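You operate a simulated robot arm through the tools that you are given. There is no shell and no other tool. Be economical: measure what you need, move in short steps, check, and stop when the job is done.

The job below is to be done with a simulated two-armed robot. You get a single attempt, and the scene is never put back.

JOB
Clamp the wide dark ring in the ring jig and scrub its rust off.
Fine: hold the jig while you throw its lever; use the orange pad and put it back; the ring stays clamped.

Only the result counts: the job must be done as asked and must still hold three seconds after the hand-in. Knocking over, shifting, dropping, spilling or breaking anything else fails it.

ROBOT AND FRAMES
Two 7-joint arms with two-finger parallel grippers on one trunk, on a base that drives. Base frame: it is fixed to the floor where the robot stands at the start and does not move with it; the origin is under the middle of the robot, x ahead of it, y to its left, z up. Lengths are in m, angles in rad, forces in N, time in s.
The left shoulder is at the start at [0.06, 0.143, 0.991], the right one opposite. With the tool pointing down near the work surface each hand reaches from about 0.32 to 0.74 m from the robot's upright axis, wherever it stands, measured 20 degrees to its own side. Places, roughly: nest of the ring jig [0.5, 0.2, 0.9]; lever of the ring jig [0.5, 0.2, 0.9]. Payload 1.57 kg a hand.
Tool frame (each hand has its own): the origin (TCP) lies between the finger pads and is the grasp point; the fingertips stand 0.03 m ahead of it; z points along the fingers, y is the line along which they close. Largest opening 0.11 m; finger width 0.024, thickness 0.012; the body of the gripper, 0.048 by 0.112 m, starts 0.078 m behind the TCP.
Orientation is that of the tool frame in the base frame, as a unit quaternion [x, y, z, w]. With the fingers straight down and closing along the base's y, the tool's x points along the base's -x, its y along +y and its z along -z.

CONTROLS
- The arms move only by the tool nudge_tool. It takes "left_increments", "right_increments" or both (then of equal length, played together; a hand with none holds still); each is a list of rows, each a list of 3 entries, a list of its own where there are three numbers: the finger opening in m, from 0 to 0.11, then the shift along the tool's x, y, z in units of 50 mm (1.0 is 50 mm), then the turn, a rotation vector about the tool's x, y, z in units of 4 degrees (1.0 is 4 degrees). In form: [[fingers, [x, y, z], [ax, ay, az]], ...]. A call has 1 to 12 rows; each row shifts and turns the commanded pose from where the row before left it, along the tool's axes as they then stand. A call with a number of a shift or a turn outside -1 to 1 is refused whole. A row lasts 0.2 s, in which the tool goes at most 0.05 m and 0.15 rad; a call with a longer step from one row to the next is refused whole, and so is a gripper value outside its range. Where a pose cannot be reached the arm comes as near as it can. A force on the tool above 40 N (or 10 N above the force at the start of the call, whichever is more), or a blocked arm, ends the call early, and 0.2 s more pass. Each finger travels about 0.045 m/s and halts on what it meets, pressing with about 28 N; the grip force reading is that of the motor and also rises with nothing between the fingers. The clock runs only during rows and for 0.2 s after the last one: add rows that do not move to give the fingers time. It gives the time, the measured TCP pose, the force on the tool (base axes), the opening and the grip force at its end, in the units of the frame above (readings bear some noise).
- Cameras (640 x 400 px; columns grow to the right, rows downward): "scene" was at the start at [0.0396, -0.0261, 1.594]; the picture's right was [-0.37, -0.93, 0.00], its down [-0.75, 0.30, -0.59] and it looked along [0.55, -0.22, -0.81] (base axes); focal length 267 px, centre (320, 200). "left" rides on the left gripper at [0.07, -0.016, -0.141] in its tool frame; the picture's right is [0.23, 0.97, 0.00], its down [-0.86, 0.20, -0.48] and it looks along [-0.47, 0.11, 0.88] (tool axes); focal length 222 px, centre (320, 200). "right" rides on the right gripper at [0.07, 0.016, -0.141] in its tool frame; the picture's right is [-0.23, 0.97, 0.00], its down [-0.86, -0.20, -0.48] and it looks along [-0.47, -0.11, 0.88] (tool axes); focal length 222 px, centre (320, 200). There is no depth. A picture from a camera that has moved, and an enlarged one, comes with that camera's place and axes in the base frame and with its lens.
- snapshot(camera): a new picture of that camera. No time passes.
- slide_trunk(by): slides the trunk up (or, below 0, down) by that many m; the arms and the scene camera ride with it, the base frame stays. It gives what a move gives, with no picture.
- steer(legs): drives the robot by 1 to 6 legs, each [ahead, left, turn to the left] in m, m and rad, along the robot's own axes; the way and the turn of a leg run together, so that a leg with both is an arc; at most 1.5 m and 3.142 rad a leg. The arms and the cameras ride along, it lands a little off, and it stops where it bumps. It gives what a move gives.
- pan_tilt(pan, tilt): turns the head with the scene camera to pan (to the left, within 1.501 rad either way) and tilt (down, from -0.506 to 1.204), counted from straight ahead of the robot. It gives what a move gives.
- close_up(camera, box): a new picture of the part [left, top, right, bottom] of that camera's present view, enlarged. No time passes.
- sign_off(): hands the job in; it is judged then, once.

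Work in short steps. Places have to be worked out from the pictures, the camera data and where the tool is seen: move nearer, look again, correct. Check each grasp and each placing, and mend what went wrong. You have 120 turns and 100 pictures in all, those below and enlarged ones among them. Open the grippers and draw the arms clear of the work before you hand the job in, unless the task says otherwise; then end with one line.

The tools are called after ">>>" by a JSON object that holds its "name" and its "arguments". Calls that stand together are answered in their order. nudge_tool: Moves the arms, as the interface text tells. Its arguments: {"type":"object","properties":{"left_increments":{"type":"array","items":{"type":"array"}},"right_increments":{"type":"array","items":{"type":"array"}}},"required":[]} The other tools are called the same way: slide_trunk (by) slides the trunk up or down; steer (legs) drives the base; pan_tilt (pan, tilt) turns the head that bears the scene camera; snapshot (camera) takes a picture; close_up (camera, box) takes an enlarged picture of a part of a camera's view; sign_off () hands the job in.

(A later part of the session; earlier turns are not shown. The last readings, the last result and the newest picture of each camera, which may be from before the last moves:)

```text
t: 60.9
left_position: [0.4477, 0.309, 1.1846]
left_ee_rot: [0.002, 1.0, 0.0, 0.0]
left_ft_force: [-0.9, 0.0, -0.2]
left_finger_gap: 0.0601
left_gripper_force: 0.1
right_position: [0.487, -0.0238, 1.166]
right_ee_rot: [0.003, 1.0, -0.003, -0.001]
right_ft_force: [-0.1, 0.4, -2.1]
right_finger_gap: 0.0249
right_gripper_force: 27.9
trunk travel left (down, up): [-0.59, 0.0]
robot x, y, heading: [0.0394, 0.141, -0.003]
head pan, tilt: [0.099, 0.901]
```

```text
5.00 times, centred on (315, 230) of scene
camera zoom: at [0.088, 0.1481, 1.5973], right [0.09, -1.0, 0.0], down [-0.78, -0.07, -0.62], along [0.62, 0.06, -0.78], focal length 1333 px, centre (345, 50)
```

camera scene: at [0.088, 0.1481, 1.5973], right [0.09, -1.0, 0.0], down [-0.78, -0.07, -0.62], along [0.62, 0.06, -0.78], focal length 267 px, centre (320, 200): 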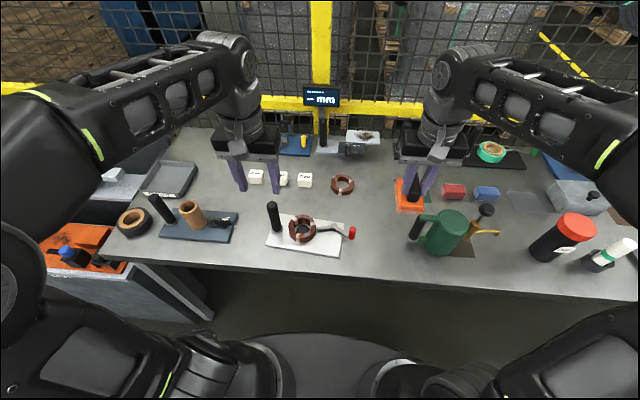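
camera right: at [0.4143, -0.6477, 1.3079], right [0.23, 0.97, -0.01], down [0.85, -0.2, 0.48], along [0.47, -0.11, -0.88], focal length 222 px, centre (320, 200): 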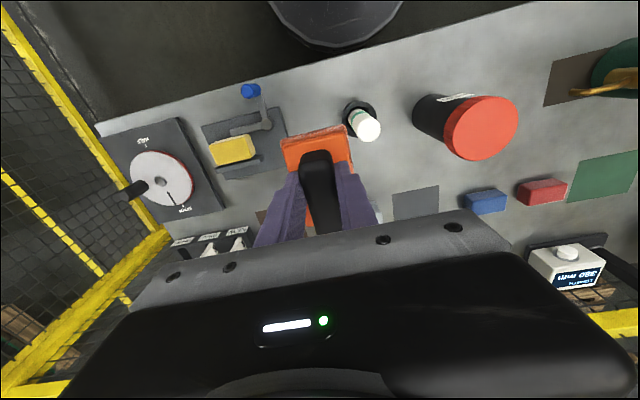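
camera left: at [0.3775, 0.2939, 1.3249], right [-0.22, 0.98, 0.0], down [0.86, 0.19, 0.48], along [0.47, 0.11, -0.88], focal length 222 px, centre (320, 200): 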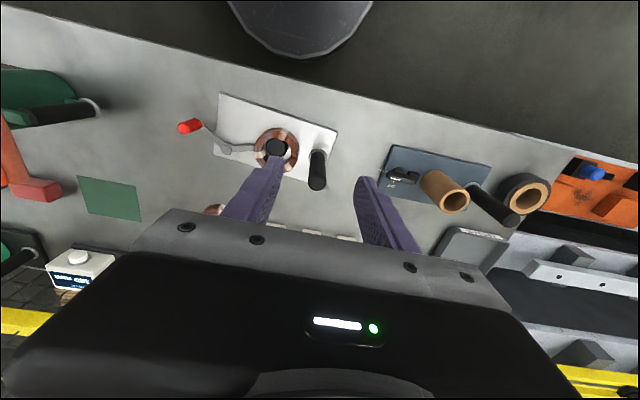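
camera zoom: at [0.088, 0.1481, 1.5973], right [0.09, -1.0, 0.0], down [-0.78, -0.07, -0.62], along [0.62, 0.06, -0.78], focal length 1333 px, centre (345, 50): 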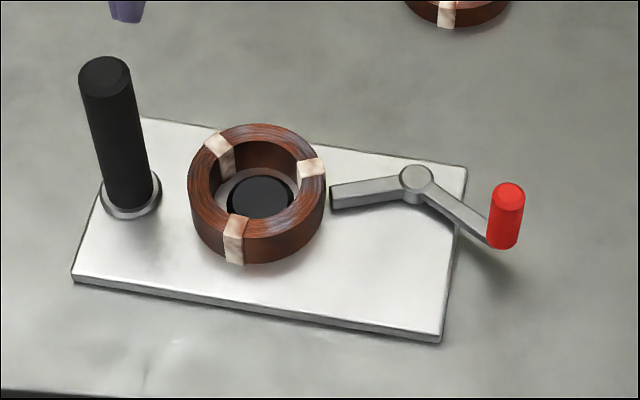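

Both cameras put the ring centre at about (0.511, 0.240), top about z 0.918. I'll move the left hand out and bring the pad over the ring.

>>> {"name": "nudge_tool", "arguments": {"left_increments": [[0.06, [0, 0.6, 0], [0, 0, 0]], [0.06, [0, 0.6, 0], [0, 0, 0]], [0.06, [0, 0.6, 0], [0, 0, 0]], [0.06, [0, 0.6, 0], [0, 0, 0]], [0.06, [0, 0.6, 0], [0, 0, 0]], [0.06, [0, 0.4, 0], [0, 0, 0]], [0.06, [0, 0.2, 0], [0, 0, 0]], [0.06, [0, 0, 0], [0, 0, 0]], [0.06, [0, 0, 0], [0, 0, 0]]], "right_increments": [[0.0, [0, 0, 0], [0, 0, 0]], [0.0, [-0.06, 0.66, 0.2], [0, 0, 0]], [0.0, [-0.06, 0.66, 0.2], [0, 0, 0]], [0.0, [-0.06, 0.66, 0.2], [0, 0, 0]], [0.0, [-0.06, 0.66, 0.2], [0, 0, 0]], [0.0, [-0.06, 0.66, 0.2], [0, 0, 0]], [0.0, [-0.06, 0.66, 0.2], [0, 0, 0]], [0.0, [-0.06, 0.66, 0.2], [0, 0, 0]], [0.0, [-0.06, 0.66, 0.2], [0, 0, 0]]]}}

>>> {"name": "close_up", "arguments": {"camera": "scene", "box": [255, 160, 375, 270]}}

>>> {"name": "close_up", "arguments": {"camera": "right", "box": [160, 50, 480, 240]}}

```text
t: 62.9
left_position: [0.4494, 0.4911, 1.186]
left_ee_rot: [0.003, 1.0, 0.0, 0.001]
left_ft_force: [0.3, 0.7, -0.3]
left_finger_gap: 0.0603
left_gripper_force: 0.1
right_position: [0.5134, 0.2431, 1.0842]
right_ee_rot: [0.003, 1.0, -0.003, -0.001]
right_ft_force: [-0.4, 0.6, 0.3]
right_finger_gap: 0.0254
right_gripper_force: 28.0
trunk travel left (down, up): [-0.59, 0.0]
robot x, y, heading: [0.0442, 0.1364, -0.005]
head pan, tilt: [0.099, 0.901]
```

```text
3.64 times, centred on (315, 215) of scene
camera zoom: at [0.0882, 0.1494, 1.5973], right [0.09, -1.0, 0.0], down [-0.78, -0.07, -0.62], along [0.62, 0.06, -0.78], focal length 969 px, centre (338, 146)
```

zoom: 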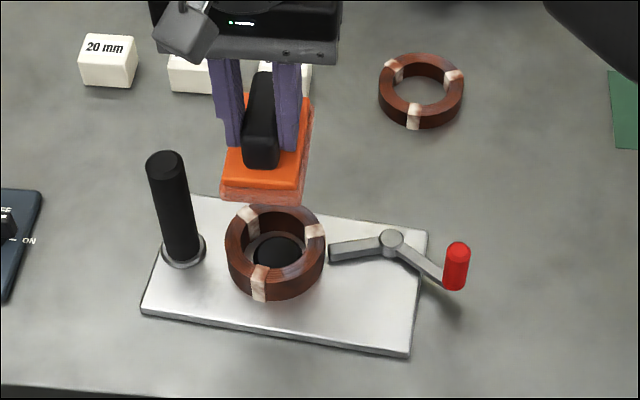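

```text
2.00 times, centred on (320, 145) of right
camera zoom: at [0.4436, 0.259, 1.2258], right [0.23, 0.97, -0.01], down [0.85, -0.2, 0.48], along [0.46, -0.12, -0.88], focal length 444 px, centre (320, 310)
```

zoom: 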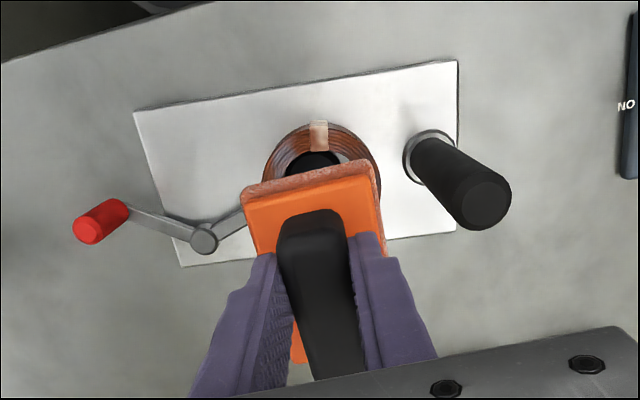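

Ring confirmed at about (0.513, 0.240) under the pad. I'll descend to just above, then touch down gently.

>>> {"name": "nudge_tool", "arguments": {"right_increments": [[0.0, [0, -0.06, 0.5], [0, 0, 0]], [0.0, [0, 0, 0.5], [0, 0, 0]], [0.0, [0, 0, 0.5], [0, 0, 0]], [0.0, [0, 0, 0.3], [0, 0, 0]], [0.0, [0, 0, 0], [0, 0, 0]]]}}

>>> {"name": "nudge_tool", "arguments": {"right_increments": [[0.0, [0, 0, 0.05], [0, 0, 0]], [0.0, [0, 0, 0.05], [0, 0, 0]], [0.0, [0, 0, 0.05], [0, 0, 0]], [0.0, [0, 0, 0], [0, 0, 0]]]}}

>>> {"name": "close_up", "arguments": {"camera": "scene", "box": [255, 160, 375, 270]}}

```text
t: 64.1
left_position: [0.4496, 0.49, 1.186]
left_ee_rot: [0.003, 1.0, 0.0, 0.001]
left_ft_force: [-0.1, -0.1, -0.1]
left_finger_gap: 0.06
left_gripper_force: 0.0
right_position: [0.5132, 0.2363, 0.9962]
right_ee_rot: [0.002, 1.0, -0.002, -0.001]
right_ft_force: [1.3, -0.1, -0.4]
right_finger_gap: 0.025
right_gripper_force: 28.3
trunk travel left (down, up): [-0.59, 0.0]
robot x, y, heading: [0.041, 0.1406, -0.005]
head pan, tilt: [0.099, 0.901]
```

```text
t: 65.1
left_position: [0.4497, 0.4891, 1.1864]
left_ee_rot: [0.002, 1.0, 0.0, 0.001]
left_ft_force: [-0.3, 0.2, 0.6]
left_finger_gap: 0.06
left_gripper_force: 0.2
right_position: [0.5134, 0.2364, 0.9881]
right_ee_rot: [0.002, 1.0, -0.003, -0.001]
right_ft_force: [0.3, 0.3, 0.0]
right_finger_gap: 0.0252
right_gripper_force: 28.2
trunk travel left (down, up): [-0.59, 0.0]
robot x, y, heading: [0.0396, 0.1393, -0.007]
head pan, tilt: [0.099, 0.901]
```

```text
3.64 times, centred on (315, 215) of scene
camera zoom: at [0.088, 0.1482, 1.5973], right [0.09, -1.0, 0.0], down [-0.78, -0.07, -0.62], along [0.62, 0.06, -0.78], focal length 969 px, centre (338, 146)
```

zoom: 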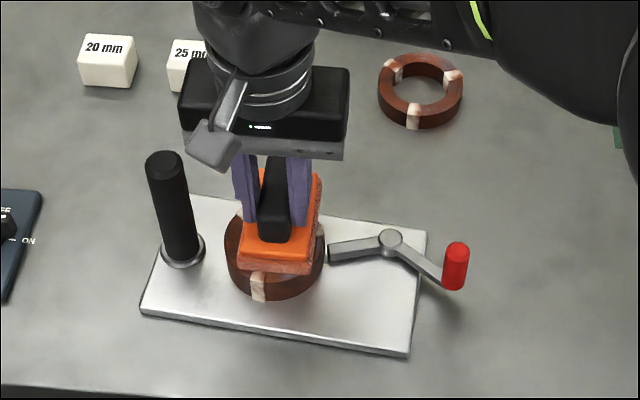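

Not yet in contact at z 0.988. I'll continue down in 2 mm steps.

>>> {"name": "nudge_tool", "arguments": {"right_increments": [[0.0, [0, 0, 0.04], [0, 0, 0]], [0.0, [0, 0, 0.04], [0, 0, 0]], [0.0, [0, 0, 0], [0, 0, 0]]]}}

```text
t: 65.9
left_position: [0.4483, 0.4888, 1.1864]
left_ee_rot: [0.002, 1.0, 0.0, 0.002]
left_ft_force: [-0.1, -0.3, -0.7]
left_finger_gap: 0.0602
left_gripper_force: 0.1
right_position: [0.5139, 0.2374, 0.9886]
right_ee_rot: [0.003, 1.0, 0.0, 0.003]
right_ft_force: [3.4, 0.1, 35.9]
right_finger_gap: 0.0251
right_gripper_force: 28.3
trunk travel left (down, up): [-0.59, 0.0]
robot x, y, heading: [0.0389, 0.1395, -0.007]
head pan, tilt: [0.099, 0.901]
```

Contact at z about 0.988, with 36 N for a few mm of overtravel. I'll ease up 3 mm for a lighter press.

>>> {"name": "nudge_tool", "arguments": {"right_increments": [[0.0, [0, 0, -0.05], [0, 0, 0]], [0.0, [0, 0, 0], [0, 0, 0]]]}}

```text
t: 66.5
left_position: [0.4485, 0.4899, 1.1879]
left_ee_rot: [0.002, 1.0, 0.001, 0.002]
left_ft_force: [0.0, 0.0, -0.8]
left_finger_gap: 0.0602
left_gripper_force: 0.0
right_position: [0.5144, 0.2367, 0.9876]
right_ee_rot: [0.003, 1.0, -0.001, 0.002]
right_ft_force: [6.8, 0.8, 30.5]
right_finger_gap: 0.0251
right_gripper_force: 28.1
trunk travel left (down, up): [-0.59, 0.0]
robot x, y, heading: [0.0438, 0.1393, -0.011]
head pan, tilt: [0.099, 0.901]
```

>>> {"name": "nudge_tool", "arguments": {"right_increments": [[0.0, [0, 0, -0.04], [0, 0, 0]], [0.0, [0, 0, 0], [0, 0, 0]]]}}

```text
t: 67.1
left_position: [0.4498, 0.4906, 1.1865]
left_ee_rot: [0.003, 1.0, 0.0, 0.001]
left_ft_force: [-0.1, -0.4, -0.1]
left_finger_gap: 0.0599
left_gripper_force: 0.1
right_position: [0.5141, 0.2364, 0.9875]
right_ee_rot: [0.002, 1.0, -0.002, 0.0]
right_ft_force: [6.2, 3.9, 18.6]
right_finger_gap: 0.0251
right_gripper_force: 27.9
trunk travel left (down, up): [-0.59, 0.0]
robot x, y, heading: [0.0431, 0.1394, -0.011]
head pan, tilt: [0.099, 0.901]
```

About 18 N now. Ease another 1.5 mm and make a first small set of strokes along x.

>>> {"name": "nudge_tool", "arguments": {"right_increments": [[0.0, [0, 0, -0.03], [0, 0, 0]], [0.0, [-0.2, 0, 0], [0, 0, 0]], [0.0, [0.4, 0, 0], [0, 0, 0]], [0.0, [-0.4, 0, 0], [0, 0, 0]], [0.0, [0.4, 0, 0], [0, 0, 0]], [0.0, [-0.2, 0, 0], [0, 0, 0]], [0.0, [0, 0, 0], [0, 0, 0]]]}}

>>> {"name": "close_up", "arguments": {"camera": "scene", "box": [255, 160, 375, 270]}}

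```text
t: 68.7
left_position: [0.4499, 0.4908, 1.1859]
left_ee_rot: [0.003, 1.0, 0.0, 0.001]
left_ft_force: [0.0, 0.2, 0.2]
left_finger_gap: 0.0602
left_gripper_force: 0.0
right_position: [0.5138, 0.237, 0.9887]
right_ee_rot: [0.003, 1.0, -0.003, -0.001]
right_ft_force: [0.0, 0.0, -1.4]
right_finger_gap: 0.0254
right_gripper_force: 27.4
trunk travel left (down, up): [-0.59, 0.0]
robot x, y, heading: [0.0427, 0.1406, -0.01]
head pan, tilt: [0.099, 0.901]
```

```text
3.64 times, centred on (315, 215) of scene
camera zoom: at [0.0871, 0.1481, 1.5973], right [0.09, -1.0, 0.0], down [-0.78, -0.07, -0.62], along [0.62, 0.06, -0.78], focal length 969 px, centre (338, 146)
```

zoom: 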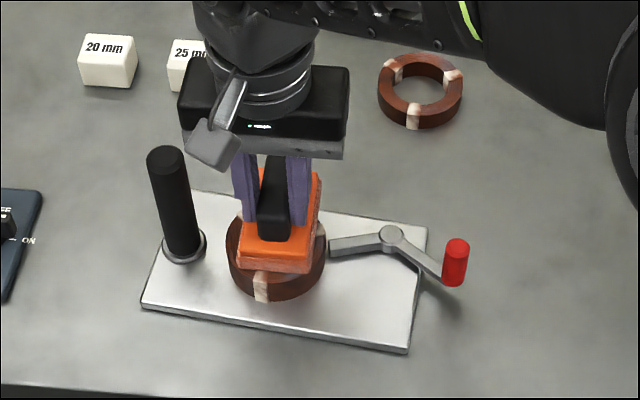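

That eased too far (no contact at the end). I'll press down 1.2 mm and do strokes covering x and y.

>>> {"name": "nudge_tool", "arguments": {"right_increments": [[0.0, [0, 0, 0.025], [0, 0, 0]], [0.0, [-0.3, 0, 0], [0, 0, 0]], [0.0, [0.6, 0, 0], [0, 0, 0]], [0.0, [-0.6, 0, 0], [0, 0, 0]], [0.0, [0.6, 0, 0], [0, 0, 0]], [0.0, [-0.3, 0.2, 0], [0, 0, 0]], [0.0, [0.3, 0.1, 0], [0, 0, 0]], [0.0, [-0.6, 0, 0], [0, 0, 0]], [0.0, [0.6, 0, 0], [0, 0, 0]], [0.0, [-0.3, -0.3, 0], [0, 0, 0]], [0.0, [0, 0, 0], [0, 0, 0]]]}}

>>> {"name": "nudge_tool", "arguments": {"right_increments": [[0.0, [-0.3, -0.2, 0], [0, 0, 0]], [0.0, [0.6, -0.1, 0], [0, 0, 0]], [0.0, [-0.6, 0, 0], [0, 0, 0]], [0.0, [0.6, 0, 0], [0, 0, 0]], [0.0, [-0.6, 0, 0], [0, 0, 0]], [0.0, [0.3, 0.3, 0], [0, 0, 0]], [0.0, [0, 0.3, 0], [0, 0, 0]], [0.0, [0, -0.6, 0], [0, 0, 0]], [0.0, [0, 0.6, 0], [0, 0, 0]], [0.0, [0, -0.3, 0], [0, 0, 0]], [0.0, [0, 0, 0], [0, 0, 0]]]}}

>>> {"name": "close_up", "arguments": {"camera": "scene", "box": [255, 160, 375, 270]}}

```text
t: 71.1
left_position: [0.4495, 0.4903, 1.1866]
left_ee_rot: [0.003, 1.0, 0.0, 0.002]
left_ft_force: [-0.8, -0.5, 0.8]
left_finger_gap: 0.0598
left_gripper_force: 0.1
right_position: [0.512, 0.2358, 0.9892]
right_ee_rot: [0.003, 1.0, -0.003, -0.001]
right_ft_force: [-0.1, 0.0, -1.0]
right_finger_gap: 0.0252
right_gripper_force: 27.9
trunk travel left (down, up): [-0.59, 0.0]
robot x, y, heading: [0.0403, 0.139, 0.001]
head pan, tilt: [0.099, 0.901]
```

```text
t: 73.5
left_position: [0.4488, 0.49, 1.1857]
left_ee_rot: [0.003, 1.0, -0.001, 0.001]
left_ft_force: [0.0, -0.5, -0.4]
left_finger_gap: 0.0603
left_gripper_force: 0.0
right_position: [0.5145, 0.2373, 0.9883]
right_ee_rot: [0.002, 1.0, -0.003, -0.001]
right_ft_force: [-0.7, 0.8, -1.4]
right_finger_gap: 0.0252
right_gripper_force: 27.6
trunk travel left (down, up): [-0.59, 0.0]
robot x, y, heading: [0.0399, 0.1394, -0.007]
head pan, tilt: [0.099, 0.901]
```

```text
3.64 times, centred on (315, 215) of scene
camera zoom: at [0.0881, 0.1495, 1.5972], right [0.09, -1.0, 0.0], down [-0.78, -0.07, -0.62], along [0.62, 0.06, -0.78], focal length 969 px, centre (338, 146)
```

zoom: 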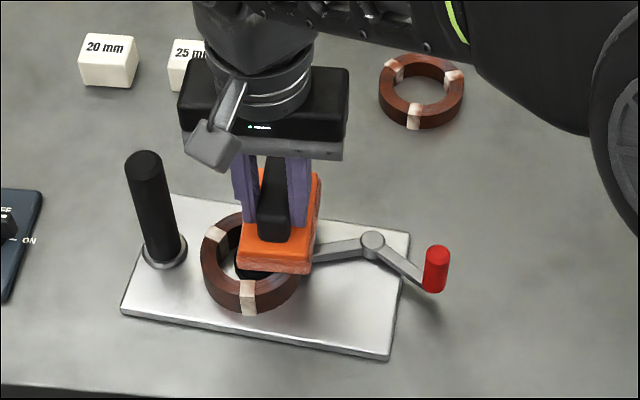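

The jig was dragged about 2 cm left by the strokes, so it does need holding. I'll lift the pad and look at the ring.

>>> {"name": "nudge_tool", "arguments": {"right_increments": [[0.0, [0, 0, -0.4], [0, 0, 0]], [0.0, [0, -0.6, -0.6], [0, 0, 0]], [0.0, [0, -0.8, -0.4], [0, 0, 0]], [0.0, [0, -0.8, 0], [0, 0, 0]], [0.0, [0, -0.8, 0], [0, 0, 0]]]}}

>>> {"name": "close_up", "arguments": {"camera": "scene", "box": [255, 190, 375, 270]}}

```text
t: 74.7
left_position: [0.4495, 0.4882, 1.1857]
left_ee_rot: [0.002, 1.0, 0.0, 0.001]
left_ft_force: [-0.4, 0.2, 0.0]
left_finger_gap: 0.0601
left_gripper_force: 0.1
right_position: [0.512, 0.085, 1.0612]
right_ee_rot: [0.003, 1.0, -0.002, -0.001]
right_ft_force: [0.3, 0.8, -0.9]
right_finger_gap: 0.0253
right_gripper_force: 27.9
trunk travel left (down, up): [-0.59, 0.0]
robot x, y, heading: [0.0424, 0.1406, -0.002]
head pan, tilt: [0.099, 0.901]
```

```text
5.00 times, centred on (315, 230) of scene
camera zoom: at [0.0876, 0.147, 1.5973], right [0.09, -1.0, 0.0], down [-0.78, -0.07, -0.62], along [0.62, 0.06, -0.78], focal length 1333 px, centre (345, 50)
```

zoom: 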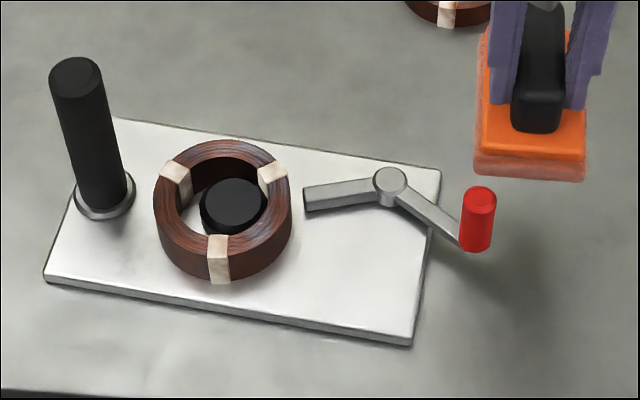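

The ring has greyed somewhat, but it slid inside the nest, so I want the jig held and the lever verified. I'll bring the left hand over the post, now near (0.513, 0.336).

>>> {"name": "nudge_tool", "arguments": {"left_increments": [[0.06, [-0.254, -0.616, 0], [0, 0, 0]], [0.06, [-0.254, -0.616, 0], [0, 0, 0]], [0.06, [-0.254, -0.616, 0], [0, 0, 0]], [0.06, [-0.254, -0.616, 0], [0, 0, 0]], [0.06, [-0.254, -0.616, 0], [0, 0, 0]], [0.06, [0, 0, 0.7], [0, 0, 0]], [0.06, [0, 0, 0.7], [0, 0, 0]], [0.06, [0, 0, 0], [0, 0, 0]]]}}

>>> {"name": "snapshot", "arguments": {"camera": "left"}}

>>> {"name": "close_up", "arguments": {"camera": "left", "box": [160, 70, 360, 195]}}

```text
t: 76.5
left_position: [0.5046, 0.3556, 1.1169]
left_ee_rot: [0.002, 1.0, 0.0, 0.0]
left_ft_force: [-0.3, 0.3, -0.9]
left_finger_gap: 0.0597
left_gripper_force: 0.0
left hand out of reach, approached as far as the arm can: row 5
right_position: [0.5127, 0.0853, 1.0606]
right_ee_rot: [0.003, 1.0, -0.003, -0.001]
right_ft_force: [-0.2, 0.9, -0.9]
right_finger_gap: 0.0253
right_gripper_force: 27.7
trunk travel left (down, up): [-0.59, 0.0]
robot x, y, heading: [0.0439, 0.1443, -0.005]
head pan, tilt: [0.099, 0.901]
```

```text
25 pictures are left
camera left: at [0.4335, 0.3389, 1.2564], right [-0.22, 0.98, 0.0], down [0.85, 0.2, 0.48], along [0.47, 0.11, -0.88], focal length 222 px, centre (320, 200)
```

left: 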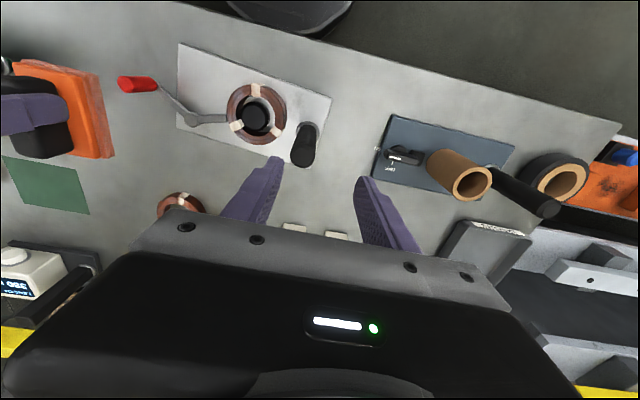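

```text
3.20 times, centred on (260, 132) of left
camera zoom: at [0.4335, 0.3389, 1.2564], right [-0.22, 0.98, 0.0], down [0.85, 0.2, 0.48], along [0.47, 0.11, -0.88], focal length 711 px, centre (512, 416)
```

zoom: 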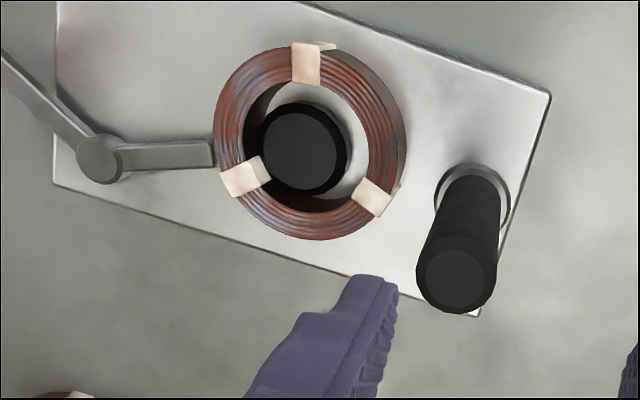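

Post top measured at (0.514, 0.337). I'll centre the left hand over it, descend and grip.

>>> {"name": "nudge_tool", "arguments": {"left_increments": [[0.06, [-0.19, -0.37, 0], [0, 0, 0]], [0.06, [0, 0, 0.7], [0, 0, 0]], [0.06, [0, 0, 0.7], [0, 0, 0]], [0.06, [0, 0, 0.7], [0, 0, 0]], [0.06, [0, 0, 0.8], [0, 0, 0]], [0.06, [0, 0, 0], [0, 0, 0]], [0.0, [0, 0, 0], [0, 0, 0]], [0.0, [0, 0, 0], [0, 0, 0]], [0.0, [0, 0, 0], [0, 0, 0]], [0.0, [0, 0, 0], [0, 0, 0]]]}}

>>> {"name": "close_up", "arguments": {"camera": "scene", "box": [245, 180, 365, 276]}}

```text
t: 78.7
left_position: [0.5126, 0.3383, 0.9733]
left_ee_rot: [0.002, 1.0, 0.0, 0.002]
left_ft_force: [-0.3, -0.6, -0.2]
left_finger_gap: 0.0286
left_gripper_force: 28.5
right_position: [0.5125, 0.0868, 1.0597]
right_ee_rot: [0.002, 1.0, -0.002, -0.001]
right_ft_force: [-0.4, 0.0, -0.8]
right_finger_gap: 0.0253
right_gripper_force: 28.2
trunk travel left (down, up): [-0.59, 0.0]
robot x, y, heading: [0.0413, 0.1457, -0.006]
head pan, tilt: [0.099, 0.901]
```

```text
4.17 times, centred on (305, 228) of scene
camera zoom: at [0.0884, 0.1481, 1.5972], right [0.09, -1.0, 0.0], down [-0.78, -0.07, -0.62], along [0.62, 0.06, -0.78], focal length 1111 px, centre (382, 83)
```

zoom: 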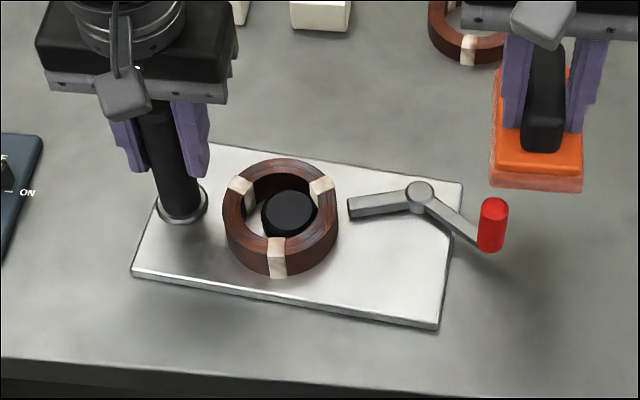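

The left hand holds the post. I'll drag the jig 16 mm back to the right, and set the right hand with the pad's end face on the robot side of the knob, to check whether the lever travels further.

>>> {"name": "nudge_tool", "arguments": {"left_increments": [[0.0, [-0.02, -0.08, 0], [0, 0, 0]], [0.0, [-0.02, -0.08, 0], [0, 0, 0]], [0.0, [-0.02, -0.08, 0], [0, 0, 0]], [0.0, [0, -0.08, 0], [0, 0, 0]], [0.0, [0, 0, 0], [0, 0, 0]], [0.0, [0, 0, 0], [0, 0, 0]]], "right_increments": [[0.0, [0.7, 0.08, 0], [0, 0, 0]], [0.0, [0.7, 0, 0], [0, 0, 0]], [0.0, [0.45, 0, 0], [0, 0, 0]], [0.0, [0, 0, 0.6], [0, 0, 0]], [0.0, [0, 0, 0.6], [0, 0, 0]], [0.0, [0, 0, 0.44], [0, 0, 0]]]}}

>>> {"name": "close_up", "arguments": {"camera": "scene", "box": [245, 180, 365, 276]}}

```text
t: 80.1
left_position: [0.5165, 0.3238, 0.9734]
left_ee_rot: [0.002, 1.0, 0.0, 0.002]
left_ft_force: [0.1, 8.4, 14.7]
left_finger_gap: 0.0284
left_gripper_force: 28.2
right_position: [0.4186, 0.0916, 0.9777]
right_ee_rot: [0.003, 1.0, -0.002, 0.0]
right_ft_force: [0.2, -0.2, -1.4]
right_finger_gap: 0.0251
right_gripper_force: 28.6
trunk travel left (down, up): [-0.59, 0.0]
robot x, y, heading: [0.0388, 0.1444, -0.005]
head pan, tilt: [0.099, 0.901]
```

```text
4.17 times, centred on (305, 228) of scene
camera zoom: at [0.0869, 0.1488, 1.5974], right [0.09, -1.0, 0.0], down [-0.78, -0.07, -0.62], along [0.62, 0.06, -0.78], focal length 1111 px, centre (382, 83)
```

zoom: 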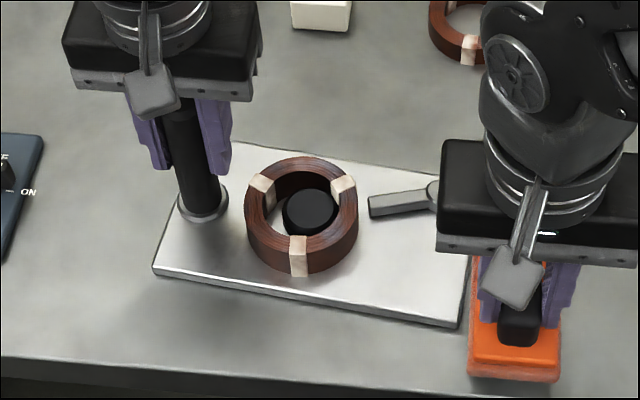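

The jig moved back with the hand. Now I'll push the knob ahead (+x) in 5 mm steps, watching the force.

>>> {"name": "nudge_tool", "arguments": {"right_increments": [[0.0, [-0.2, 0, 0], [0, 0, 0]], [0.0, [-0.2, 0, 0], [0, 0, 0]], [0.0, [-0.1, 0, 0], [0, 0, 0]], [0.0, [-0.1, 0, 0], [0, 0, 0]], [0.0, [-0.1, 0, 0], [0, 0, 0]], [0.0, [0, 0, 0], [0, 0, 0]]]}}

>>> {"name": "close_up", "arguments": {"camera": "right", "box": [160, 60, 480, 240]}}

```text
t: 81.5
left_position: [0.5168, 0.3218, 0.9741]
left_ee_rot: [0.002, 1.0, 0.001, 0.002]
left_ft_force: [4.5, 3.9, 11.0]
left_finger_gap: 0.0287
left_gripper_force: 27.8
right_position: [0.4551, 0.0903, 0.9775]
right_ee_rot: [0.002, 1.0, -0.004, -0.001]
right_ft_force: [-3.3, -1.2, -1.4]
right_finger_gap: 0.0252
right_gripper_force: 28.1
trunk travel left (down, up): [-0.59, 0.0]
robot x, y, heading: [0.0394, 0.1386, -0.011]
head pan, tilt: [0.099, 0.901]
```

```text
2.00 times, centred on (320, 150) of right
camera zoom: at [0.3857, 0.107, 1.1189], right [0.23, 0.97, -0.01], down [0.85, -0.2, 0.48], along [0.46, -0.12, -0.88], focal length 444 px, centre (320, 300)
```

zoom: 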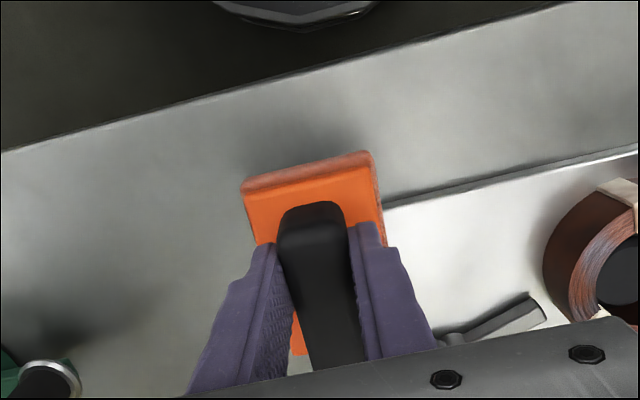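

A light contact of 3 N appeared. I'll push on another 15 mm and compare.

>>> {"name": "nudge_tool", "arguments": {"right_increments": [[0.0, [-0.1, 0, 0], [0, 0, 0]], [0.0, [-0.1, 0, 0], [0, 0, 0]], [0.0, [-0.1, 0, 0], [0, 0, 0]], [0.0, [0, 0, 0], [0, 0, 0]]]}}

>>> {"name": "close_up", "arguments": {"camera": "scene", "box": [245, 180, 365, 276]}}

```text
t: 82.5
left_position: [0.516, 0.3225, 0.9719]
left_ee_rot: [0.004, 1.0, 0.0, 0.001]
left_ft_force: [4.3, 1.6, 7.4]
left_finger_gap: 0.0285
left_gripper_force: 28.3
right_position: [0.4703, 0.0901, 0.9764]
right_ee_rot: [0.002, 1.0, -0.002, 0.0]
right_ft_force: [-4.0, 0.7, 2.5]
right_finger_gap: 0.0251
right_gripper_force: 28.4
trunk travel left (down, up): [-0.59, 0.0]
robot x, y, heading: [0.0413, 0.1378, -0.004]
head pan, tilt: [0.099, 0.901]
```

```text
4.17 times, centred on (305, 228) of scene
camera zoom: at [0.0872, 0.1483, 1.5973], right [0.09, -1.0, 0.0], down [-0.78, -0.07, -0.62], along [0.62, 0.06, -0.78], focal length 1111 px, centre (382, 83)
```

zoom: 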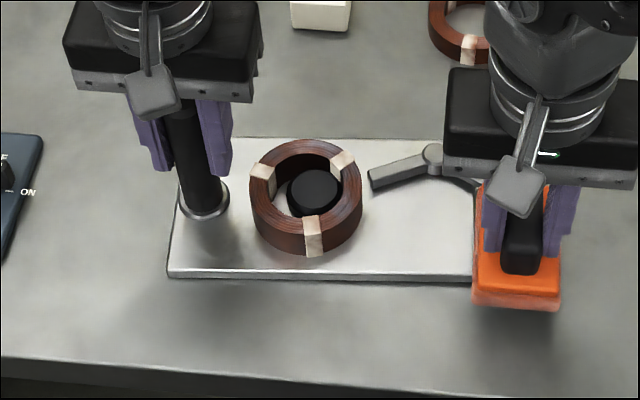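

Pushing the knob turns the whole plate back straight (force only 4 N), with maybe a few degrees of lever travel. I'll check the lever against the plate from the left camera.

>>> {"name": "close_up", "arguments": {"camera": "left", "box": [0, 0, 400, 240]}}

```text
1.60 times, centred on (200, 120) of left
camera zoom: at [0.4452, 0.3059, 1.1124], right [-0.22, 0.98, 0.0], down [0.86, 0.19, 0.48], along [0.47, 0.11, -0.88], focal length 355 px, centre (512, 328)
```

zoom: 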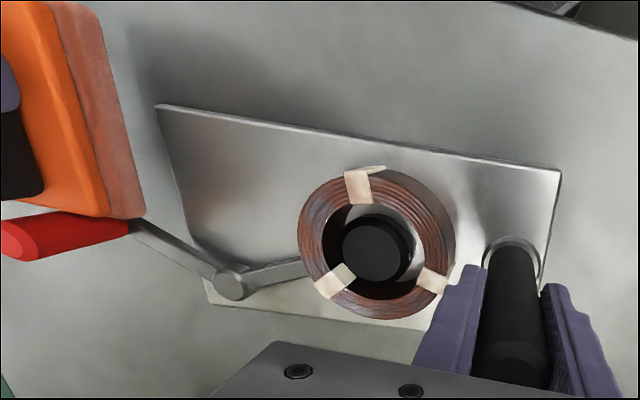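

The lever is some 60° round and points straight at the nest, so it is thrown. To hold the jig while scrubbing, both grippers must be turned 90° to clear each other. I'll back the pad off, open the left hand around the post, and turn both.

>>> {"name": "nudge_tool", "arguments": {"right_increments": [[0.0, [0.4, 0, 0], [0, 0, 0]], [0.0, [0.2, 0, -0.6], [0, 0, 0]], [0.0, [0, 0, -0.8], [0, 0, 0]], [0.0, [0, 0, -0.4], [0, 0, 1]], [0.0, [0, 0, 0], [0, 0, 1]], [0.0, [0, 0, 0], [0, 0, 1]], [0.0, [0, 0, 0], [0, 0, 1]], [0.0, [0, 0, 0], [0, 0, 1]], [0.0, [0, 0, 0], [0, 0, 1]], [0.0, [0, 0, 0], [0, 0, 1]], [0.0, [0, 0, 0], [0, 0, 1]], [0.0, [0, 0, 0], [0, 0, 1]]], "left_increments": [[0.06, [0, 0, 0], [0, 0, 0]], [0.06, [0, 0, 0], [0, 0, 0]], [0.06, [0, 0, 0], [0, 0, 0]], [0.06, [0, 0, 0], [0, 0, -1]], [0.06, [0, 0, 0], [0, 0, -1]], [0.06, [0, 0, 0], [0, 0, -1]], [0.06, [0, 0, 0], [0, 0, -1]], [0.06, [0, 0, 0], [0, 0, -1]], [0.06, [0, 0, 0], [0, 0, -1]], [0.06, [0, 0, 0], [0, 0, -1]], [0.06, [0, 0, 0], [0, 0, -1]], [0.06, [0, 0, 0], [0, 0, -1]]]}}

>>> {"name": "nudge_tool", "arguments": {"right_increments": [[0.0, [0, 0, 0], [0, 0, 1]], [0.0, [0, 0, 0], [0, 0, 1]], [0.0, [0, 0, 0], [0, 0, 1]], [0.0, [0, 0, 0], [0, 0, 1]], [0.0, [0, 0, 0], [0, 0, 1]], [0.0, [0, 0, 0], [0, 0, 1]], [0.0, [0, 0, 0], [0, 0, 1]], [0.0, [0, 0, 0], [0, 0, 1]], [0.0, [0, 0, 0], [0, 0, 1]], [0.0, [0, 0, 0], [0, 0, 1]], [0.0, [0, 0, 0], [0, 0, 1]], [0.0, [0, 0, 0], [0, 0, 1]]], "left_increments": [[0.06, [0, 0, 0], [0, 0, -1]], [0.06, [0, 0, 0], [0, 0, -1]], [0.06, [0, 0, 0], [0, 0, -1]], [0.06, [0, 0, 0], [0, 0, -1]], [0.06, [0, 0, 0], [0, 0, -1]], [0.06, [0, 0, 0], [0, 0, -1]], [0.06, [0, 0, 0], [0, 0, -1]], [0.06, [0, 0, 0], [0, 0, -1]], [0.06, [0, 0, 0], [0, 0, -1]], [0.06, [0, 0, 0], [0, 0, -1]], [0.06, [0, 0, 0], [0, 0, -1]], [0.06, [0, 0, 0], [0, 0, -1]]]}}

>>> {"name": "snapshot", "arguments": {"camera": "scene"}}

```text
t: 85.1
left_position: [0.5163, 0.3227, 0.9724]
left_ee_rot: [-0.307, 0.952, -0.001, 0.002]
left_ft_force: [1.0, -0.3, -0.2]
left_finger_gap: 0.06
left_gripper_force: 0.1
right_position: [0.4411, 0.0908, 1.0676]
right_ee_rot: [0.312, 0.95, -0.003, 0.0]
right_ft_force: [0.0, -0.3, -0.5]
right_finger_gap: 0.0252
right_gripper_force: 27.8
trunk travel left (down, up): [-0.59, 0.0]
robot x, y, heading: [0.0393, 0.1387, -0.009]
head pan, tilt: [0.099, 0.901]
```

```text
t: 87.7
left_position: [0.5174, 0.3224, 0.9719]
left_ee_rot: [-0.667, 0.745, -0.001, 0.0]
left_ft_force: [0.4, 0.3, -0.8]
left_finger_gap: 0.0601
left_gripper_force: 0.0
right_position: [0.4395, 0.092, 1.0674]
right_ee_rot: [0.671, 0.741, -0.002, 0.001]
right_ft_force: [-0.2, -0.7, -1.3]
right_finger_gap: 0.025
right_gripper_force: 28.2
trunk travel left (down, up): [-0.59, 0.0]
robot x, y, heading: [0.0424, 0.1406, -0.006]
head pan, tilt: [0.099, 0.901]
```

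```text
18 pictures are left
camera scene: at [0.088, 0.1481, 1.5973], right [0.09, -1.0, 0.0], down [-0.78, -0.07, -0.62], along [0.62, 0.06, -0.78], focal length 267 px, centre (320, 200)
```

scene: 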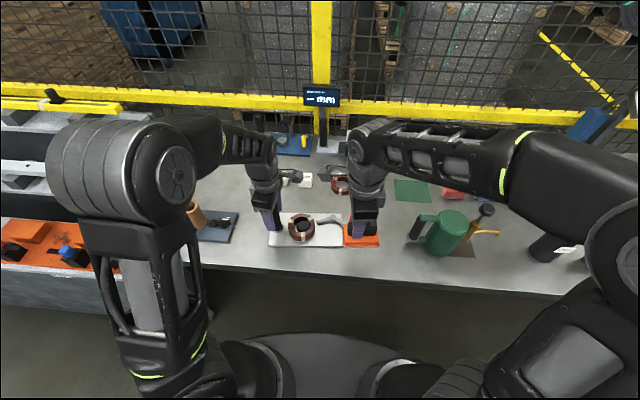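

The camera pods now face each other, which would collide. I'll turn both hands the other way (half a turn each) so the pods face outward.

>>> {"name": "nudge_tool", "arguments": {"right_increments": [[0.0, [0, 0, 0], [0, 0, -1]], [0.0, [0, 0, 0], [0, 0, -1]], [0.0, [0, 0, 0], [0, 0, -1]], [0.0, [0, 0, 0], [0, 0, -1]], [0.0, [0, 0, 0], [0, 0, -1]], [0.0, [0, 0, 0], [0, 0, -1]], [0.0, [0, 0, 0], [0, 0, -1]], [0.0, [0, 0, 0], [0, 0, -1]], [0.0, [0, 0, 0], [0, 0, -1]], [0.0, [0, 0, 0], [0, 0, -1]], [0.0, [0, 0, 0], [0, 0, -1]], [0.0, [0, 0, 0], [0, 0, -1]]], "left_increments": [[0.06, [0, 0, 0], [0, 0, 1]], [0.06, [0, 0, 0], [0, 0, 1]], [0.06, [0, 0, 0], [0, 0, 1]], [0.06, [0, 0, 0], [0, 0, 1]], [0.06, [0, 0, 0], [0, 0, 1]], [0.06, [0, 0, 0], [0, 0, 1]], [0.06, [0, 0, 0], [0, 0, 1]], [0.06, [0, 0, 0], [0, 0, 1]], [0.06, [0, 0, 0], [0, 0, 1]], [0.06, [0, 0, 0], [0, 0, 1]], [0.06, [0, 0, 0], [0, 0, 1]], [0.06, [0, 0, 0], [0, 0, 1]]]}}

>>> {"name": "nudge_tool", "arguments": {"right_increments": [[0.0, [0, 0, 0], [0, 0, -1]], [0.0, [0, 0, 0], [0, 0, -1]], [0.0, [0, 0, 0], [0, 0, -1]], [0.0, [0, 0, 0], [0, 0, -1]], [0.0, [0, 0, 0], [0, 0, -1]], [0.0, [0, 0, 0], [0, 0, -1]], [0.0, [0, 0, 0], [0, 0, -1]], [0.0, [0, 0, 0], [0, 0, -1]], [0.0, [0, 0, 0], [0, 0, -1]], [0.0, [0, 0, 0], [0, 0, -1]], [0.0, [0, 0, 0], [0, 0, -1]], [0.0, [0, 0, 0], [0, 0, -1]]], "left_increments": [[0.06, [0, 0, 0], [0, 0, 1]], [0.06, [0, 0, 0], [0, 0, 1]], [0.06, [0, 0, 0], [0, 0, 1]], [0.06, [0, 0, 0], [0, 0, 1]], [0.06, [0, 0, 0], [0, 0, 1]], [0.06, [0, 0, 0], [0, 0, 1]], [0.06, [0, 0, 0], [0, 0, 1]], [0.06, [0, 0, 0], [0, 0, 1]], [0.06, [0, 0, 0], [0, 0, 1]], [0.06, [0, 0, 0], [0, 0, 1]], [0.06, [0, 0, 0], [0, 0, 1]], [0.06, [0, 0, 0], [0, 0, 1]]]}}

>>> {"name": "nudge_tool", "arguments": {"right_increments": [[0.0, [0, 0, 0], [0, 0, -1]], [0.0, [0, 0, 0], [0, 0, -1]], [0.0, [0, 0, 0], [0, 0, -1]], [0.0, [0, 0, 0], [0, 0, -1]], [0.0, [0, 0, 0], [0, 0, -1]], [0.0, [0, 0, 0], [0, 0, -1]], [0.0, [0, 0, 0], [0, 0, -1]], [0.0, [0, 0, 0], [0, 0, -1]], [0.0, [0, 0, 0], [0, 0, -1]], [0.0, [0, 0, 0], [0, 0, -1]], [0.0, [0, 0, 0], [0, 0, -1]], [0.0, [0, 0, 0], [0, 0, -1]]], "left_increments": [[0.06, [0, 0, 0], [0, 0, 1]], [0.06, [0, 0, 0], [0, 0, 1]], [0.06, [0, 0, 0], [0, 0, 1]], [0.06, [0, 0, 0], [0, 0, 1]], [0.06, [0, 0, 0], [0, 0, 1]], [0.06, [0, 0, 0], [0, 0, 1]], [0.06, [0, 0, 0], [0, 0, 1]], [0.06, [0, 0, 0], [0, 0, 1]], [0.06, [0, 0, 0], [0, 0, 1]], [0.06, [0, 0, 0], [0, 0, 1]], [0.06, [0, 0, 0], [0, 0, 1]], [0.06, [0, 0, 0], [0, 0, 1]]]}}

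>>> {"name": "nudge_tool", "arguments": {"right_increments": [[0.0, [0, 0, 0], [0, 0, -1]], [0.0, [0, 0, 0], [0, 0, -1]], [0.0, [0, 0, 0], [0, 0, -1]], [0.0, [0, 0, 0], [0, 0, -1]], [0.0, [0, 0, 0], [0, 0, -1]], [0.0, [0, 0, 0], [0, 0, -1]], [0.0, [0, 0, 0], [0, 0, -1]]], "left_increments": [[0.06, [0, 0, 0], [0, 0, 1]], [0.06, [0, 0, 0], [0, 0, 1]], [0.06, [0, 0, 0], [0, 0, 1]], [0.06, [0, 0, 0], [0, 0, 1]], [0.06, [0, 0, 0], [0, 0, 1]], [0.06, [0, 0, 0], [0, 0, 1]], [0.06, [0, 0, 0], [0, 0, 1]]]}}

>>> {"name": "snapshot", "arguments": {"camera": "scene"}}

```text
t: 90.3
left_position: [0.5166, 0.322, 0.9725]
left_ee_rot: [-0.306, 0.952, 0.0, 0.001]
left_ft_force: [0.1, -0.5, -0.3]
left_finger_gap: 0.0601
left_gripper_force: 0.0
right_position: [0.4404, 0.0908, 1.0663]
right_ee_rot: [0.31, 0.951, -0.003, 0.0]
right_ft_force: [-0.4, 0.8, -1.1]
right_finger_gap: 0.0252
right_gripper_force: 27.8
trunk travel left (down, up): [-0.59, 0.0]
robot x, y, heading: [0.0392, 0.1371, -0.007]
head pan, tilt: [0.099, 0.901]
```

```text
t: 92.9
left_position: [0.517, 0.3209, 0.9716]
left_ee_rot: [0.108, 0.994, 0.0, 0.0]
left_ft_force: [0.6, 0.0, 0.2]
left_finger_gap: 0.0598
left_gripper_force: 0.1
right_position: [0.4411, 0.0924, 1.0671]
right_ee_rot: [-0.102, 0.995, -0.003, -0.001]
right_ft_force: [0.1, -0.4, -0.3]
right_finger_gap: 0.0252
right_gripper_force: 28.6
trunk travel left (down, up): [-0.59, 0.0]
robot x, y, heading: [0.0419, 0.1372, -0.007]
head pan, tilt: [0.099, 0.901]
```

```text
t: 95.5
left_position: [0.5173, 0.3214, 0.9716]
left_ee_rot: [0.503, 0.864, 0.0, 0.001]
left_ft_force: [0.3, -0.3, 0.2]
left_finger_gap: 0.0599
left_gripper_force: 0.1
right_position: [0.4401, 0.0913, 1.0667]
right_ee_rot: [-0.498, 0.867, 0.0, -0.002]
right_ft_force: [-0.3, 1.0, -0.9]
right_finger_gap: 0.0249
right_gripper_force: 28.0
trunk travel left (down, up): [-0.59, 0.0]
robot x, y, heading: [0.0396, 0.1419, -0.008]
head pan, tilt: [0.099, 0.901]
```

```text
t: 97.1
left_position: [0.5162, 0.323, 0.972]
left_ee_rot: [0.698, 0.716, 0.0, 0.0]
left_ft_force: [-0.6, -0.9, 0.2]
left_finger_gap: 0.0602
left_gripper_force: 0.1
right_position: [0.4406, 0.0912, 1.0675]
right_ee_rot: [-0.694, 0.72, -0.001, -0.002]
right_ft_force: [0.2, -0.4, -1.5]
right_finger_gap: 0.0254
right_gripper_force: 27.7
trunk travel left (down, up): [-0.59, 0.0]
robot x, y, heading: [0.0378, 0.1412, -0.006]
head pan, tilt: [0.099, 0.901]
```

```text
17 pictures are left
camera scene: at [0.0881, 0.1481, 1.5973], right [0.09, -1.0, 0.0], down [-0.78, -0.07, -0.62], along [0.62, 0.06, -0.78], focal length 267 px, centre (320, 200)
```

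scene: 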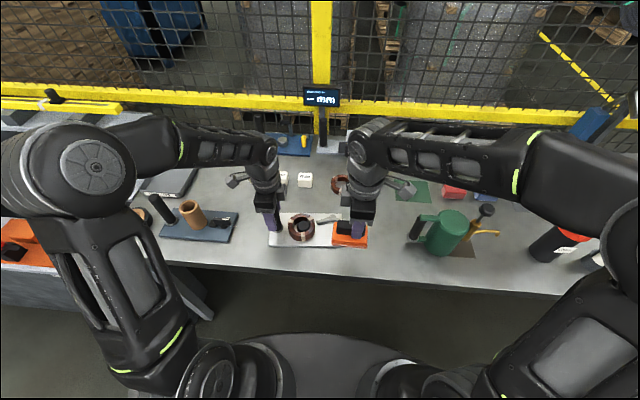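

Pods now face outward. I'll close the left gripper on the post (closing along x).

>>> {"name": "nudge_tool", "arguments": {"left_increments": [[0.0, [0, 0, 0], [0, 0, 0]], [0.0, [0, 0, 0], [0, 0, 0]], [0.0, [0, 0, 0], [0, 0, 0]], [0.0, [0, 0, 0], [0, 0, 0]], [0.0, [0, 0, 0], [0, 0, 0]]], "right_increments": [[0.0, [0, 0, -0.4], [0, 0, 0]], [0.0, [0, 0, 0], [0, 0, 0]], [0.0, [0, 0, 0], [0, 0, 0]], [0.0, [0, 0, 0], [0, 0, 0]], [0.0, [0, 0, 0], [0, 0, 0]]]}}

>>> {"name": "close_up", "arguments": {"camera": "scene", "box": [245, 180, 365, 276]}}

```text
t: 98.3
left_position: [0.5158, 0.3222, 0.9723]
left_ee_rot: [0.696, 0.718, 0.0, 0.001]
left_ft_force: [0.8, 1.3, 6.9]
left_finger_gap: 0.0289
left_gripper_force: 28.0
right_position: [0.4403, 0.0912, 1.0869]
right_ee_rot: [-0.693, 0.721, -0.002, -0.002]
right_ft_force: [-0.3, -0.7, -0.8]
right_finger_gap: 0.0254
right_gripper_force: 27.9
trunk travel left (down, up): [-0.59, 0.0]
robot x, y, heading: [0.0396, 0.1399, -0.002]
head pan, tilt: [0.099, 0.901]
```

```text
4.17 times, centred on (305, 228) of scene
camera zoom: at [0.0877, 0.1482, 1.5974], right [0.09, -1.0, 0.0], down [-0.78, -0.07, -0.62], along [0.62, 0.06, -0.78], focal length 1111 px, centre (382, 83)
```

zoom: 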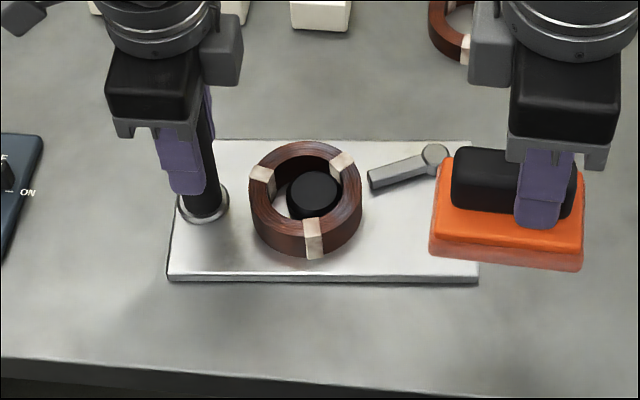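

The jig is held. The pad is offset about 15 mm toward +y from the TCP, so I'll aim the TCP at (0.515, 0.228) to centre it on the ring (0.515, 0.244), then lower to just above contact.

>>> {"name": "nudge_tool", "arguments": {"right_increments": [[0.0, [-0.55, -0.29, 0], [0, 0, 0]], [0.0, [-0.55, -0.29, 0], [0, 0, 0]], [0.0, [-0.55, -0.29, 0], [0, 0, 0]], [0.0, [-0.55, -0.29, 0], [0, 0, 0]], [0.0, [-0.55, -0.24, 0], [0, 0, 0]], [0.0, [0, 0, 0.6], [0, 0, 0]], [0.0, [0, 0, 0.6], [0, 0, 0]], [0.0, [0, 0, 0.6], [0, 0, 0]], [0.0, [0, 0, 0], [0, 0, 0]]]}}

>>> {"name": "close_up", "arguments": {"camera": "scene", "box": [245, 180, 365, 276]}}

```text
t: 100.3
left_position: [0.5166, 0.3211, 0.9712]
left_ee_rot: [0.697, 0.717, 0.0, 0.0]
left_ft_force: [-0.5, 0.5, 10.7]
left_finger_gap: 0.0286
left_gripper_force: 27.8
right_position: [0.5155, 0.2275, 0.9952]
right_ee_rot: [-0.693, 0.721, 0.0, -0.003]
right_ft_force: [0.4, -0.5, -0.3]
right_finger_gap: 0.0251
right_gripper_force: 27.8
trunk travel left (down, up): [-0.59, 0.0]
robot x, y, heading: [0.0392, 0.1361, -0.008]
head pan, tilt: [0.099, 0.901]
```

```text
4.17 times, centred on (305, 228) of scene
camera zoom: at [0.0874, 0.1481, 1.5973], right [0.09, -1.0, 0.0], down [-0.78, -0.07, -0.62], along [0.62, 0.06, -0.78], focal length 1111 px, centre (382, 83)
```

zoom: 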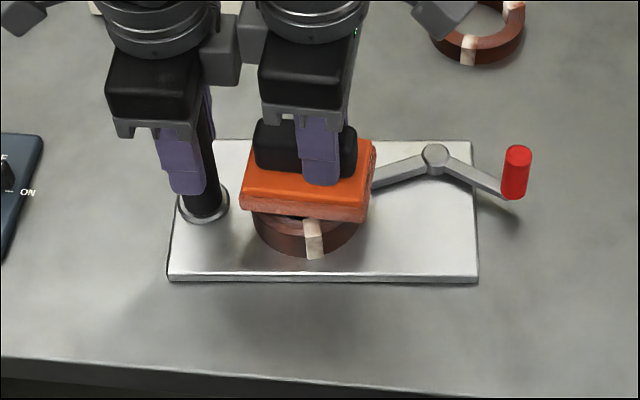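

The pad is centred on the ring with the wrists nearly touching, so I'll stroke only in x and −y. Lowering to light contact.

>>> {"name": "nudge_tool", "arguments": {"right_increments": [[0.0, [0, 0, 0.08], [0, 0, 0]], [0.0, [0, 0, 0.06], [0, 0, 0]], [0.0, [0, 0, 0.03], [0, 0, 0]], [0.0, [0, 0, 0], [0, 0, 0]]]}}

```text
t: 101.3
left_position: [0.5175, 0.3213, 0.9718]
left_ee_rot: [0.696, 0.718, 0.0, 0.0]
left_ft_force: [0.9, 1.0, 9.3]
left_finger_gap: 0.0286
left_gripper_force: 28.1
right_position: [0.5159, 0.225, 0.9878]
right_ee_rot: [-0.693, 0.721, -0.002, -0.003]
right_ft_force: [0.0, 0.1, -1.4]
right_finger_gap: 0.0253
right_gripper_force: 28.2
trunk travel left (down, up): [-0.59, 0.0]
robot x, y, heading: [0.0397, 0.1394, -0.006]
head pan, tilt: [0.099, 0.901]
```

>>> {"name": "nudge_tool", "arguments": {"right_increments": [[0.0, [0, 0, 0.03], [0, 0, 0]], [0.0, [0, 0, 0], [0, 0, 0]]]}}

```text
t: 101.9
left_position: [0.5161, 0.3217, 0.972]
left_ee_rot: [0.696, 0.718, 0.0, 0.001]
left_ft_force: [3.9, 1.5, 3.8]
left_finger_gap: 0.0287
left_gripper_force: 27.6
right_position: [0.5164, 0.2244, 0.9873]
right_ee_rot: [-0.693, 0.721, -0.001, -0.001]
right_ft_force: [-1.0, -1.6, 10.2]
right_finger_gap: 0.0252
right_gripper_force: 28.1
trunk travel left (down, up): [-0.59, 0.0]
robot x, y, heading: [0.04, 0.1393, -0.004]
head pan, tilt: [0.099, 0.901]
```

About 10 N press. Scrubbing with x strokes (±15–20 mm), shifting slightly in −y.

>>> {"name": "nudge_tool", "arguments": {"right_increments": [[0.0, [0, 0.3, 0], [0, 0, 0]], [0.0, [0, -0.6, 0], [0, 0, 0]], [0.0, [0, 0.6, 0], [0, 0, 0]], [0.0, [0, -0.6, 0], [0, 0, 0]], [0.0, [0, 0.6, 0], [0, 0, 0]], [0.0, [0, -0.6, 0], [0, 0, 0]], [0.0, [0, 0.6, 0], [0, 0, 0]], [0.0, [0, -0.6, 0], [0, 0, 0]], [0.0, [0, 0.6, 0], [0, 0, 0]], [0.0, [0, -0.3, 0], [0, 0, 0]], [0.0, [0, 0, 0], [0, 0, 0]]]}}

>>> {"name": "close_up", "arguments": {"camera": "scene", "box": [245, 180, 365, 276]}}

```text
t: 102.9
left_position: [0.5155, 0.3219, 0.9706]
left_ee_rot: [0.696, 0.718, 0.001, 0.0]
left_ft_force: [0.7, 1.8, 6.4]
left_finger_gap: 0.0287
left_gripper_force: 27.8
right_position: [0.5231, 0.2284, 0.9865]
right_ee_rot: [-0.693, 0.721, 0.001, -0.003]
right_ft_force: [-2.7, -0.4, 4.8]
right_finger_gap: 0.0253
right_gripper_force: 28.3
trunk travel left (down, up): [-0.59, 0.0]
robot x, y, heading: [0.0384, 0.1434, -0.003]
head pan, tilt: [0.099, 0.901]
stopped in row 5 (right hand): the force on the tool passed its limit (the readings are from after the stop); the commanded pose is now the measured one
```

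```text
4.17 times, centred on (305, 228) of scene
camera zoom: at [0.0866, 0.148, 1.5971], right [0.09, -1.0, 0.0], down [-0.78, -0.07, -0.62], along [0.62, 0.06, -0.78], focal length 1111 px, centre (382, 83)
```

zoom: 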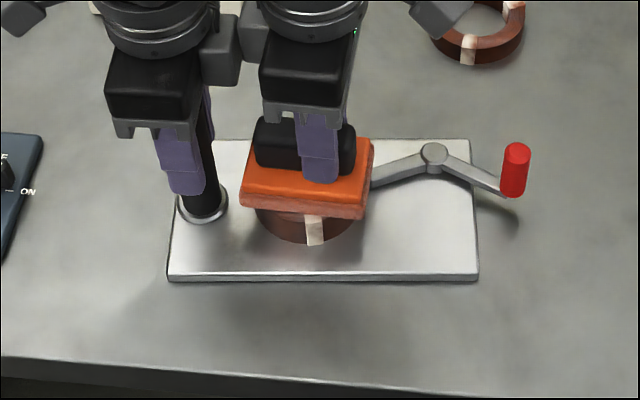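

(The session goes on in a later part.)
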